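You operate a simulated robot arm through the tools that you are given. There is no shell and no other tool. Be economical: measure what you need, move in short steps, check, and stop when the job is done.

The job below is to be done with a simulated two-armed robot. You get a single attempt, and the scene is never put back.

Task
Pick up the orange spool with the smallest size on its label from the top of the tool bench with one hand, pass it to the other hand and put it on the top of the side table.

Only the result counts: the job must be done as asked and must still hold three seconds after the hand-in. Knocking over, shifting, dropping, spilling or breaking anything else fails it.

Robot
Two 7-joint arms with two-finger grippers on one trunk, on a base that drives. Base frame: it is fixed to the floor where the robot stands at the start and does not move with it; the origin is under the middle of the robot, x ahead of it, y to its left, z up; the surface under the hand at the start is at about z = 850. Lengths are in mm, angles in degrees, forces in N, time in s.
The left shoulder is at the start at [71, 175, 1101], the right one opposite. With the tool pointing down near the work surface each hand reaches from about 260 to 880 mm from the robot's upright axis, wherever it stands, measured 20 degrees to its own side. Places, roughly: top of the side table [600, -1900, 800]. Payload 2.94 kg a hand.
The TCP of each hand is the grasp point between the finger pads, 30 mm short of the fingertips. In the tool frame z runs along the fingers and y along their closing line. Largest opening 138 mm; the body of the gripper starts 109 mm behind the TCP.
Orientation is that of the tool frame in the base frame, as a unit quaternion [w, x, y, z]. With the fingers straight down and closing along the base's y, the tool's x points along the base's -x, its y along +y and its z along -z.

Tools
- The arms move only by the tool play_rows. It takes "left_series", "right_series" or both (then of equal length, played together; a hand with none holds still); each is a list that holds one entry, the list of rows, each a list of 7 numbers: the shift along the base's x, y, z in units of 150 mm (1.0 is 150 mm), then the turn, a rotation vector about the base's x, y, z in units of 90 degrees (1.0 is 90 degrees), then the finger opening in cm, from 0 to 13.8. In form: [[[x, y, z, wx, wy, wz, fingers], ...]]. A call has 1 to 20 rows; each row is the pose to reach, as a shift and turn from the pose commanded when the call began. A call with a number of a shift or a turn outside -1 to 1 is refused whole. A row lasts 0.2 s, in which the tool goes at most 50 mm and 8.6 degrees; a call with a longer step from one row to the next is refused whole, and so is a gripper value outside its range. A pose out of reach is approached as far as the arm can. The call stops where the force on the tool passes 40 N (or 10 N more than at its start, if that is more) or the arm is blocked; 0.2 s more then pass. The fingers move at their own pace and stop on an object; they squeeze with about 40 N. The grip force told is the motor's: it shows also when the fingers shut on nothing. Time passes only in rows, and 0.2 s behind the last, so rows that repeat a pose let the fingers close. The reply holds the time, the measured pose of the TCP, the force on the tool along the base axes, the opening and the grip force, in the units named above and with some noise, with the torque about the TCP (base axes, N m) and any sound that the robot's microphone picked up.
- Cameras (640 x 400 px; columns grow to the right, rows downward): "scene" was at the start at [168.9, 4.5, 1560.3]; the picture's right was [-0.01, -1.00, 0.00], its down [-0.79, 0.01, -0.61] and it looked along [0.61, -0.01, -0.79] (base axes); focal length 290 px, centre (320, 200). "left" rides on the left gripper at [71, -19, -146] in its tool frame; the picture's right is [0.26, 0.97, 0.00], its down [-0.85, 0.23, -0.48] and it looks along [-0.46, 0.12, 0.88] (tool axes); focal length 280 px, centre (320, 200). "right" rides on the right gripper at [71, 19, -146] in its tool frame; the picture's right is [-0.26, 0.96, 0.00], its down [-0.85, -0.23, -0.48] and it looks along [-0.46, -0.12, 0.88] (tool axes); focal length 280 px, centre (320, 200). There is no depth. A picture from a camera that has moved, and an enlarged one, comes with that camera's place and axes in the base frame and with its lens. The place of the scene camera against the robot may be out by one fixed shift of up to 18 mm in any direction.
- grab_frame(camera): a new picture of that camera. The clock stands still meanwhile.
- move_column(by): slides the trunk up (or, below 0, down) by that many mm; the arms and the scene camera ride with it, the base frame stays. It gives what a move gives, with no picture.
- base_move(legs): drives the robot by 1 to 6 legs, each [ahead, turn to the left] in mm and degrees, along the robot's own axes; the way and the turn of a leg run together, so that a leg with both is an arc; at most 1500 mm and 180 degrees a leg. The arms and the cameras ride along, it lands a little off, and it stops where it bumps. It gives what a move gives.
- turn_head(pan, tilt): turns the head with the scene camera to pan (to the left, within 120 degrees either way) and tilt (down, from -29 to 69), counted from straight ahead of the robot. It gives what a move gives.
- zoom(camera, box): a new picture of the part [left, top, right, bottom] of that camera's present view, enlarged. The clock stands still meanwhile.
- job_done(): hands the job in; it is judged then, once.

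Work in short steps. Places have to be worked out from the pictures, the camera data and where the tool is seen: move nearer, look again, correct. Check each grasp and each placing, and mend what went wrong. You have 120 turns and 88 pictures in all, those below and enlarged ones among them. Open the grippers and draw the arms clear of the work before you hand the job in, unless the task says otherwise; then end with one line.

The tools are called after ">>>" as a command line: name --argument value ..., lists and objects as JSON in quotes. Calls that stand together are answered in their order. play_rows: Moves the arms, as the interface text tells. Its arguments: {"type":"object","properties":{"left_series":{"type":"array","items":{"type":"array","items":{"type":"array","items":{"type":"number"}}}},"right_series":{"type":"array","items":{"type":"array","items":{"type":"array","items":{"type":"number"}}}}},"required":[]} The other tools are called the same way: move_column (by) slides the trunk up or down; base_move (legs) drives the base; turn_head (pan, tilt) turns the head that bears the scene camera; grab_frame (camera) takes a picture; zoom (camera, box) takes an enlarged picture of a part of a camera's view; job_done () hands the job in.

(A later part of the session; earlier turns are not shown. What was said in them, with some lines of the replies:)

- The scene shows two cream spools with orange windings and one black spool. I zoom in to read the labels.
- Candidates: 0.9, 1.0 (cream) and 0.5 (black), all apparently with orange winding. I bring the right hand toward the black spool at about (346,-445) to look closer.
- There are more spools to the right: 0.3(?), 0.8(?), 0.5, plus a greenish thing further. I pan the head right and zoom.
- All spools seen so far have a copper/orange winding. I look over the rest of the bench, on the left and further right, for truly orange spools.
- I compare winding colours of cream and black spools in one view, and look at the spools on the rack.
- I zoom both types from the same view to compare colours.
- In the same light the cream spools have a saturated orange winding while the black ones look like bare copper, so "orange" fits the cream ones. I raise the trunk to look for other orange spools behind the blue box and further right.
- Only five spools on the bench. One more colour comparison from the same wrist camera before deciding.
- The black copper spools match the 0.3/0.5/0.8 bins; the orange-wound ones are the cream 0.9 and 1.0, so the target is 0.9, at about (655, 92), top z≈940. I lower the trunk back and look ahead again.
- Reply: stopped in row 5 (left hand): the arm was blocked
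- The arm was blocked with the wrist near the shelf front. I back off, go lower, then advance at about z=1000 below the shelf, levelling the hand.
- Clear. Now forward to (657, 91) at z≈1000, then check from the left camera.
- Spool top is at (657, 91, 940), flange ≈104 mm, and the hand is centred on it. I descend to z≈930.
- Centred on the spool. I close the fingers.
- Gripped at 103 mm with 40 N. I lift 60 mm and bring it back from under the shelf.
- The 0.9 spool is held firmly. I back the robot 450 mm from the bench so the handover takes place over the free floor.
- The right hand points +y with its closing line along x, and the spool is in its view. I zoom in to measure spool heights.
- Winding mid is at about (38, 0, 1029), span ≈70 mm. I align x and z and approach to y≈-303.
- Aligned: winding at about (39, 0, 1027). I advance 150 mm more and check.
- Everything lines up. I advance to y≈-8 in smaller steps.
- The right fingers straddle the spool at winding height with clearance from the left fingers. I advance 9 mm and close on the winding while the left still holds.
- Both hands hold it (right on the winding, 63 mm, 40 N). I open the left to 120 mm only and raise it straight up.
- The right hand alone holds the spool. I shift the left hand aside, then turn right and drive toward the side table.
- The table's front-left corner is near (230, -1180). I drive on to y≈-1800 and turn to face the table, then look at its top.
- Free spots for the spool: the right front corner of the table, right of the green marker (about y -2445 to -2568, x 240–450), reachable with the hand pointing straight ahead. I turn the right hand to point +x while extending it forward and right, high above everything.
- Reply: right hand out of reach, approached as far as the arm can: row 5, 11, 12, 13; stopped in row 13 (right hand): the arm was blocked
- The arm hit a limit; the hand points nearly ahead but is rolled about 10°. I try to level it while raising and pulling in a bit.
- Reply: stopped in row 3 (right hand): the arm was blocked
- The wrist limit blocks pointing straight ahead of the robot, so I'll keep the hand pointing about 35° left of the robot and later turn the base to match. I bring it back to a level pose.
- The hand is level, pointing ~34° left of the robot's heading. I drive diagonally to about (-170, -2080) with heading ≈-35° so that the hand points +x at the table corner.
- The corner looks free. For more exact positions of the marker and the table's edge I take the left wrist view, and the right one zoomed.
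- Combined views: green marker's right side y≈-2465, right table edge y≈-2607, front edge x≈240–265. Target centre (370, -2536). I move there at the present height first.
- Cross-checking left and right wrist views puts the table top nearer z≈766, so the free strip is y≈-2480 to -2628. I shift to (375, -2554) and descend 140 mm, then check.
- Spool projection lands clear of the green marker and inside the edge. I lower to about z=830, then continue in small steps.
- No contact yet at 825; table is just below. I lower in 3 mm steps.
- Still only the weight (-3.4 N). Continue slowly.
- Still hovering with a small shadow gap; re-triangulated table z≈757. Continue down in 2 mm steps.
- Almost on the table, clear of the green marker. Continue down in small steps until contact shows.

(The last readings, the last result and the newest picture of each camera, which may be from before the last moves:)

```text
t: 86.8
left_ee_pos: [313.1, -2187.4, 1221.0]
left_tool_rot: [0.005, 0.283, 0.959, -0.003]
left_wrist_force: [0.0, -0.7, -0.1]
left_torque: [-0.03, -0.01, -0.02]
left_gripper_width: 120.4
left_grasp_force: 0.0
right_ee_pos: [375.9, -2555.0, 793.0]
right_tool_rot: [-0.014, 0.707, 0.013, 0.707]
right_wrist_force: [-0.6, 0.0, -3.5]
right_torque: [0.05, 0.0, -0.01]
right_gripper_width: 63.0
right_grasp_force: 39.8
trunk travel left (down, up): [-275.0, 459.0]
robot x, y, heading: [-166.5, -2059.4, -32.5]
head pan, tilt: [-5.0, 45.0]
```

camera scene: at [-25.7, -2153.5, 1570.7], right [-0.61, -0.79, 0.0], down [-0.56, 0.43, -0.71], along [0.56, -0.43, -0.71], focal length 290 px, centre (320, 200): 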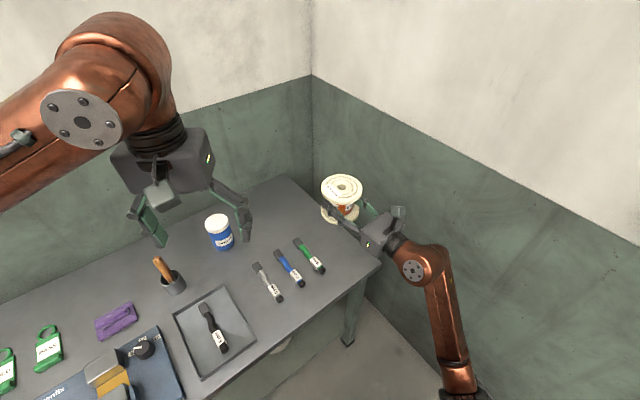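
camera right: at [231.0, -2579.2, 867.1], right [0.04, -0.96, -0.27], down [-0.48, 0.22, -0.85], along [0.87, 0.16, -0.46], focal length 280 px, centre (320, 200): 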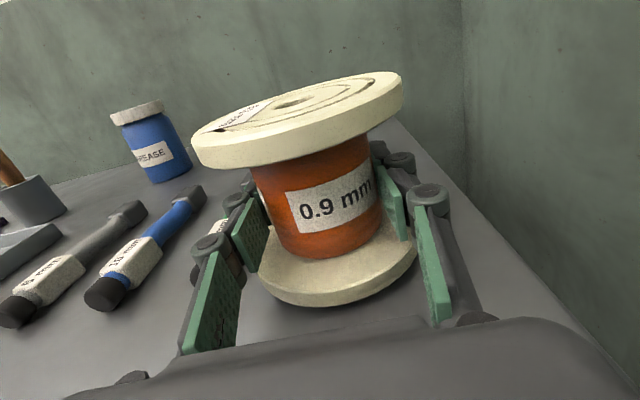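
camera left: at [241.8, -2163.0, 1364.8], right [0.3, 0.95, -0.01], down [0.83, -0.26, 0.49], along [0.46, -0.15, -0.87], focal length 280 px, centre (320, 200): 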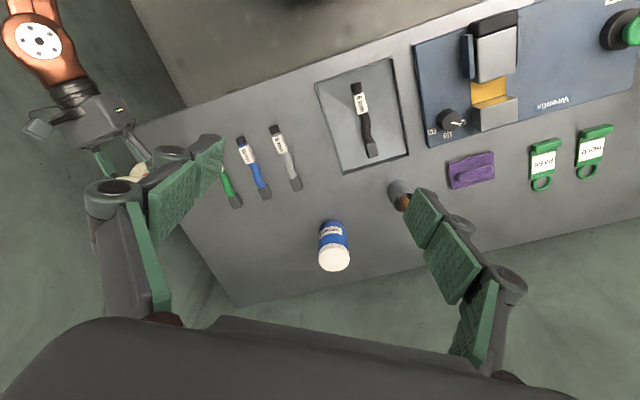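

>>> play_rows --right_series '[[[0, 0, -0.01, 0, 0, 0, 4], [0, 0, -0.02, 0, 0, 0, 4], [0, 0, -0.03, 0, 0, 0, 4]]]'

>>> zoom --camera "right" --box '[180, 180, 460, 355]'

```text
t: 87.6
left_ee_pos: [311.6, -2186.5, 1221.6]
left_tool_rot: [0.005, 0.284, 0.959, -0.003]
left_wrist_force: [-0.2, 0.3, -0.5]
left_torque: [0.02, -0.01, 0.0]
left_gripper_width: 120.0
left_grasp_force: 0.1
right_ee_pos: [377.2, -2554.5, 789.1]
right_tool_rot: [-0.014, 0.706, 0.012, 0.708]
right_wrist_force: [1.3, -2.2, 4.4]
right_torque: [-0.36, 0.32, 0.15]
right_gripper_width: 62.9
right_grasp_force: 40.2
trunk travel left (down, up): [-275.0, 459.0]
robot x, y, heading: [-167.8, -2058.6, -32.8]
head pan, tilt: [-5.0, 45.0]
```

```text
2.29 times, centred on (320, 268) of right
camera zoom: at [231.1, -2579.4, 859.5], right [0.04, -0.96, -0.26], down [-0.48, 0.21, -0.85], along [0.88, 0.16, -0.46], focal length 641 px, centre (320, 46)
```

zoom: 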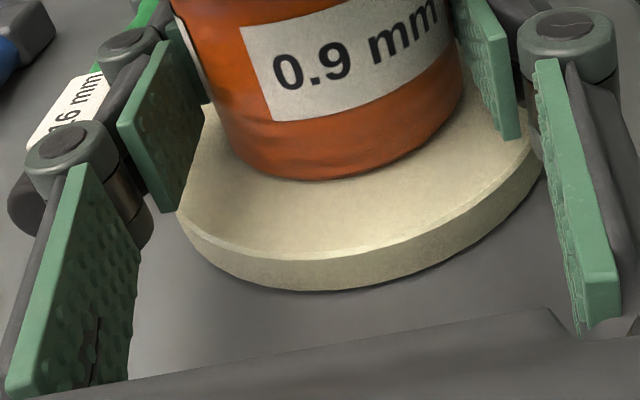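

Contact reached (force +8 N, at the near-right rim of the spool). I open the right fingers modestly to 78 mm and check.

>>> play_rows --right_series '[[[0, 0, 0, 0, 0, 0, 6.4], [0, 0, 0, 0, 0, 0, 6.7], [0, 0, 0, 0, 0, 0, 7.2], [0, 0, 0, 0, 0, 0, 7.8], [0, 0, 0, 0, 0, 0, 7.8]]]'

>>> grab_frame --camera "right"

>>> zoom --camera "scene" --box '[270, 190, 410, 295]'

```text
t: 88.8
left_ee_pos: [311.8, -2186.1, 1220.6]
left_tool_rot: [0.005, 0.283, 0.959, -0.003]
left_wrist_force: [1.2, 0.2, -0.2]
left_torque: [-0.03, 0.0, 0.0]
left_gripper_width: 120.2
left_grasp_force: 0.1
right_ee_pos: [377.7, -2555.8, 787.1]
right_tool_rot: [-0.014, 0.707, 0.012, 0.707]
right_wrist_force: [-0.2, 0.8, 0.5]
right_torque: [0.02, 0.01, 0.03]
right_gripper_width: 77.9
right_grasp_force: 0.1
trunk travel left (down, up): [-275.0, 459.0]
robot x, y, heading: [-171.8, -2058.2, -32.7]
head pan, tilt: [-5.0, 45.0]
```

```text
19 pictures are left
camera right: at [231.1, -2579.1, 857.9], right [0.04, -0.96, -0.27], down [-0.48, 0.22, -0.85], along [0.87, 0.16, -0.46], focal length 280 px, centre (320, 200)
```

right: 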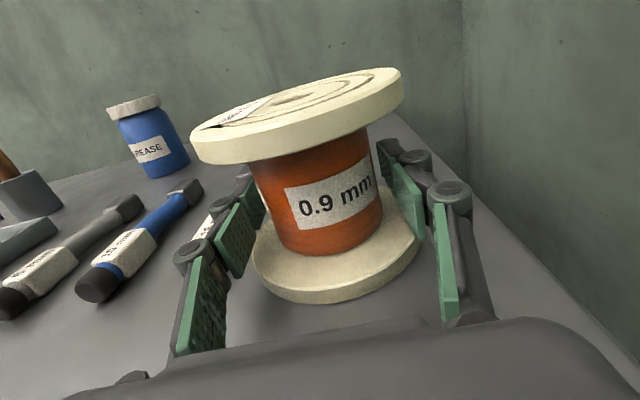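

```text
3.81 times, centred on (340, 242) of scene
camera zoom: at [-25.8, -2153.3, 1570.7], right [-0.61, -0.79, 0.0], down [-0.56, 0.43, -0.71], along [0.56, -0.43, -0.71], focal length 1105 px, centre (244, 38)
```

zoom: 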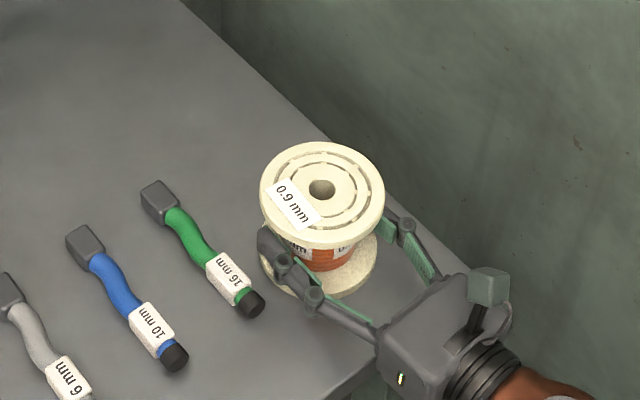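

Released; the spool stands upright and clear. I retract the right hand straight back along its pointing direction.

>>> play_rows --right_series '[[[-0.1, -0.004, 0, 0, 0, 0, 7.8], [-0.25, -0.009, 0, 0, 0, 0, 7.8], [-0.45, -0.017, 0, 0, 0, 0, 7.8], [-0.7, -0.026, 0, 0, 0, 0, 7.8], [-1.0, -0.037, 0, 0, 0, 0, 7.8], [-1.0, -0.037, 0, 0, 0, 0, 7.8]]]'

>>> grab_frame --camera "scene"

```text
t: 90.2
left_ee_pos: [312.0, -2186.6, 1221.0]
left_tool_rot: [0.006, 0.282, 0.959, -0.003]
left_wrist_force: [0.1, 1.3, 0.3]
left_torque: [0.0, 0.01, 0.03]
left_gripper_width: 120.0
left_grasp_force: 0.1
right_ee_pos: [226.5, -2559.6, 784.7]
right_tool_rot: [-0.014, 0.707, 0.012, 0.707]
right_wrist_force: [-0.8, 0.8, 0.4]
right_torque: [-0.03, -0.01, -0.04]
right_gripper_width: 77.8
right_grasp_force: 0.1
trunk travel left (down, up): [-275.0, 459.0]
robot x, y, heading: [-168.7, -2056.6, -32.7]
head pan, tilt: [-5.0, 45.0]
```

```text
17 pictures are left
camera scene: at [-25.2, -2153.3, 1570.6], right [-0.61, -0.79, 0.0], down [-0.56, 0.43, -0.71], along [0.56, -0.43, -0.71], focal length 290 px, centre (320, 200)
```

scene: 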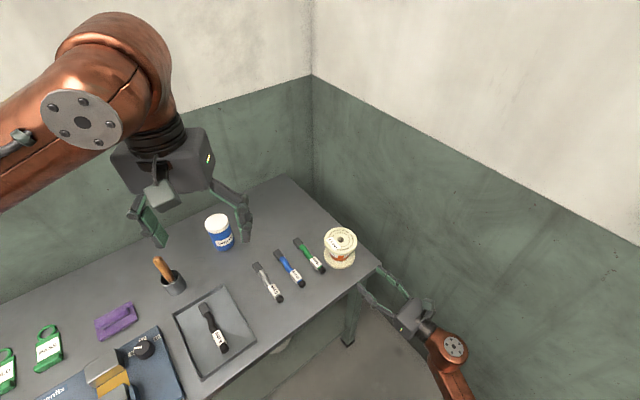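

The spool stands on the table, markers untouched. I draw both arms back and open the grippers.

>>> play_rows --right_series '[[[-0.2, 0, 0.1, 0, 0, 0, 9], [-0.4, 0, 0.3, 0, 0, 0, 11], [-0.5, 0, 0.5, 0, 0, 0, 12], [-0.5, 0, 0.7, 0, 0, 0, 12], [-0.5, 0, 0.7, 0, 0, 0, 12]]]' --left_series '[[[-0.2, 0.1, 0, 0, 0, 0, 13], [-0.4, 0.2, 0, 0, 0, 0, 13], [-0.6, 0.3, 0, 0, 0, 0, 13], [-0.8, 0.3, 0, 0, 0, 0, 13], [-0.8, 0.3, 0, 0, 0, 0, 13]]]'

>>> grab_frame --camera "scene"

```text
t: 91.4
left_ee_pos: [193.2, -2142.3, 1219.7]
left_tool_rot: [0.006, 0.282, 0.959, -0.004]
left_wrist_force: [-0.1, 0.6, -0.6]
left_torque: [-0.05, 0.02, 0.0]
left_gripper_width: 129.8
left_grasp_force: 0.0
right_ee_pos: [153.5, -2559.5, 892.6]
right_tool_rot: [-0.014, 0.707, 0.012, 0.707]
right_wrist_force: [0.1, -0.4, 0.2]
right_torque: [0.05, 0.01, 0.01]
right_gripper_width: 119.9
right_grasp_force: 0.0
trunk travel left (down, up): [-275.0, 459.0]
robot x, y, heading: [-173.0, -2060.6, -32.6]
head pan, tilt: [-5.0, 45.0]
```

```text
16 pictures are left
camera scene: at [-25.5, -2152.7, 1570.7], right [-0.61, -0.79, 0.0], down [-0.56, 0.43, -0.71], along [0.56, -0.43, -0.71], focal length 290 px, centre (320, 200)
```

scene: 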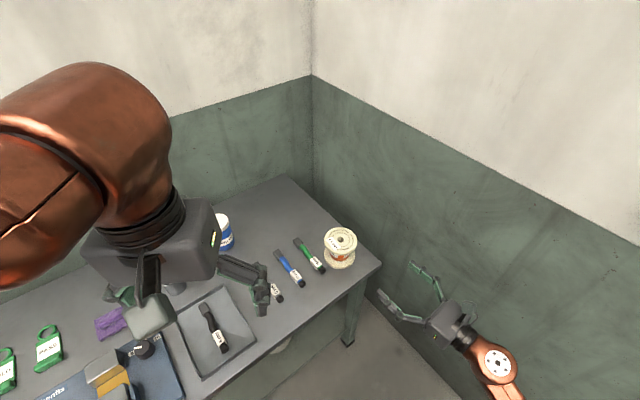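

The spool stands upright on the table and both hands are empty and clear, so I hand in.

>>> job_done

```text
The job is handed in.
```

I took the 0.9 mm spool from the tool bench with the left hand, passed it to the right and stood it upright on the side table; I took "orange" to mean the orange-wound cream spools (0.9 and 1.0 mm), not the black ones with copper-coloured wire (0.3, 0.5 and 0.8 mm).
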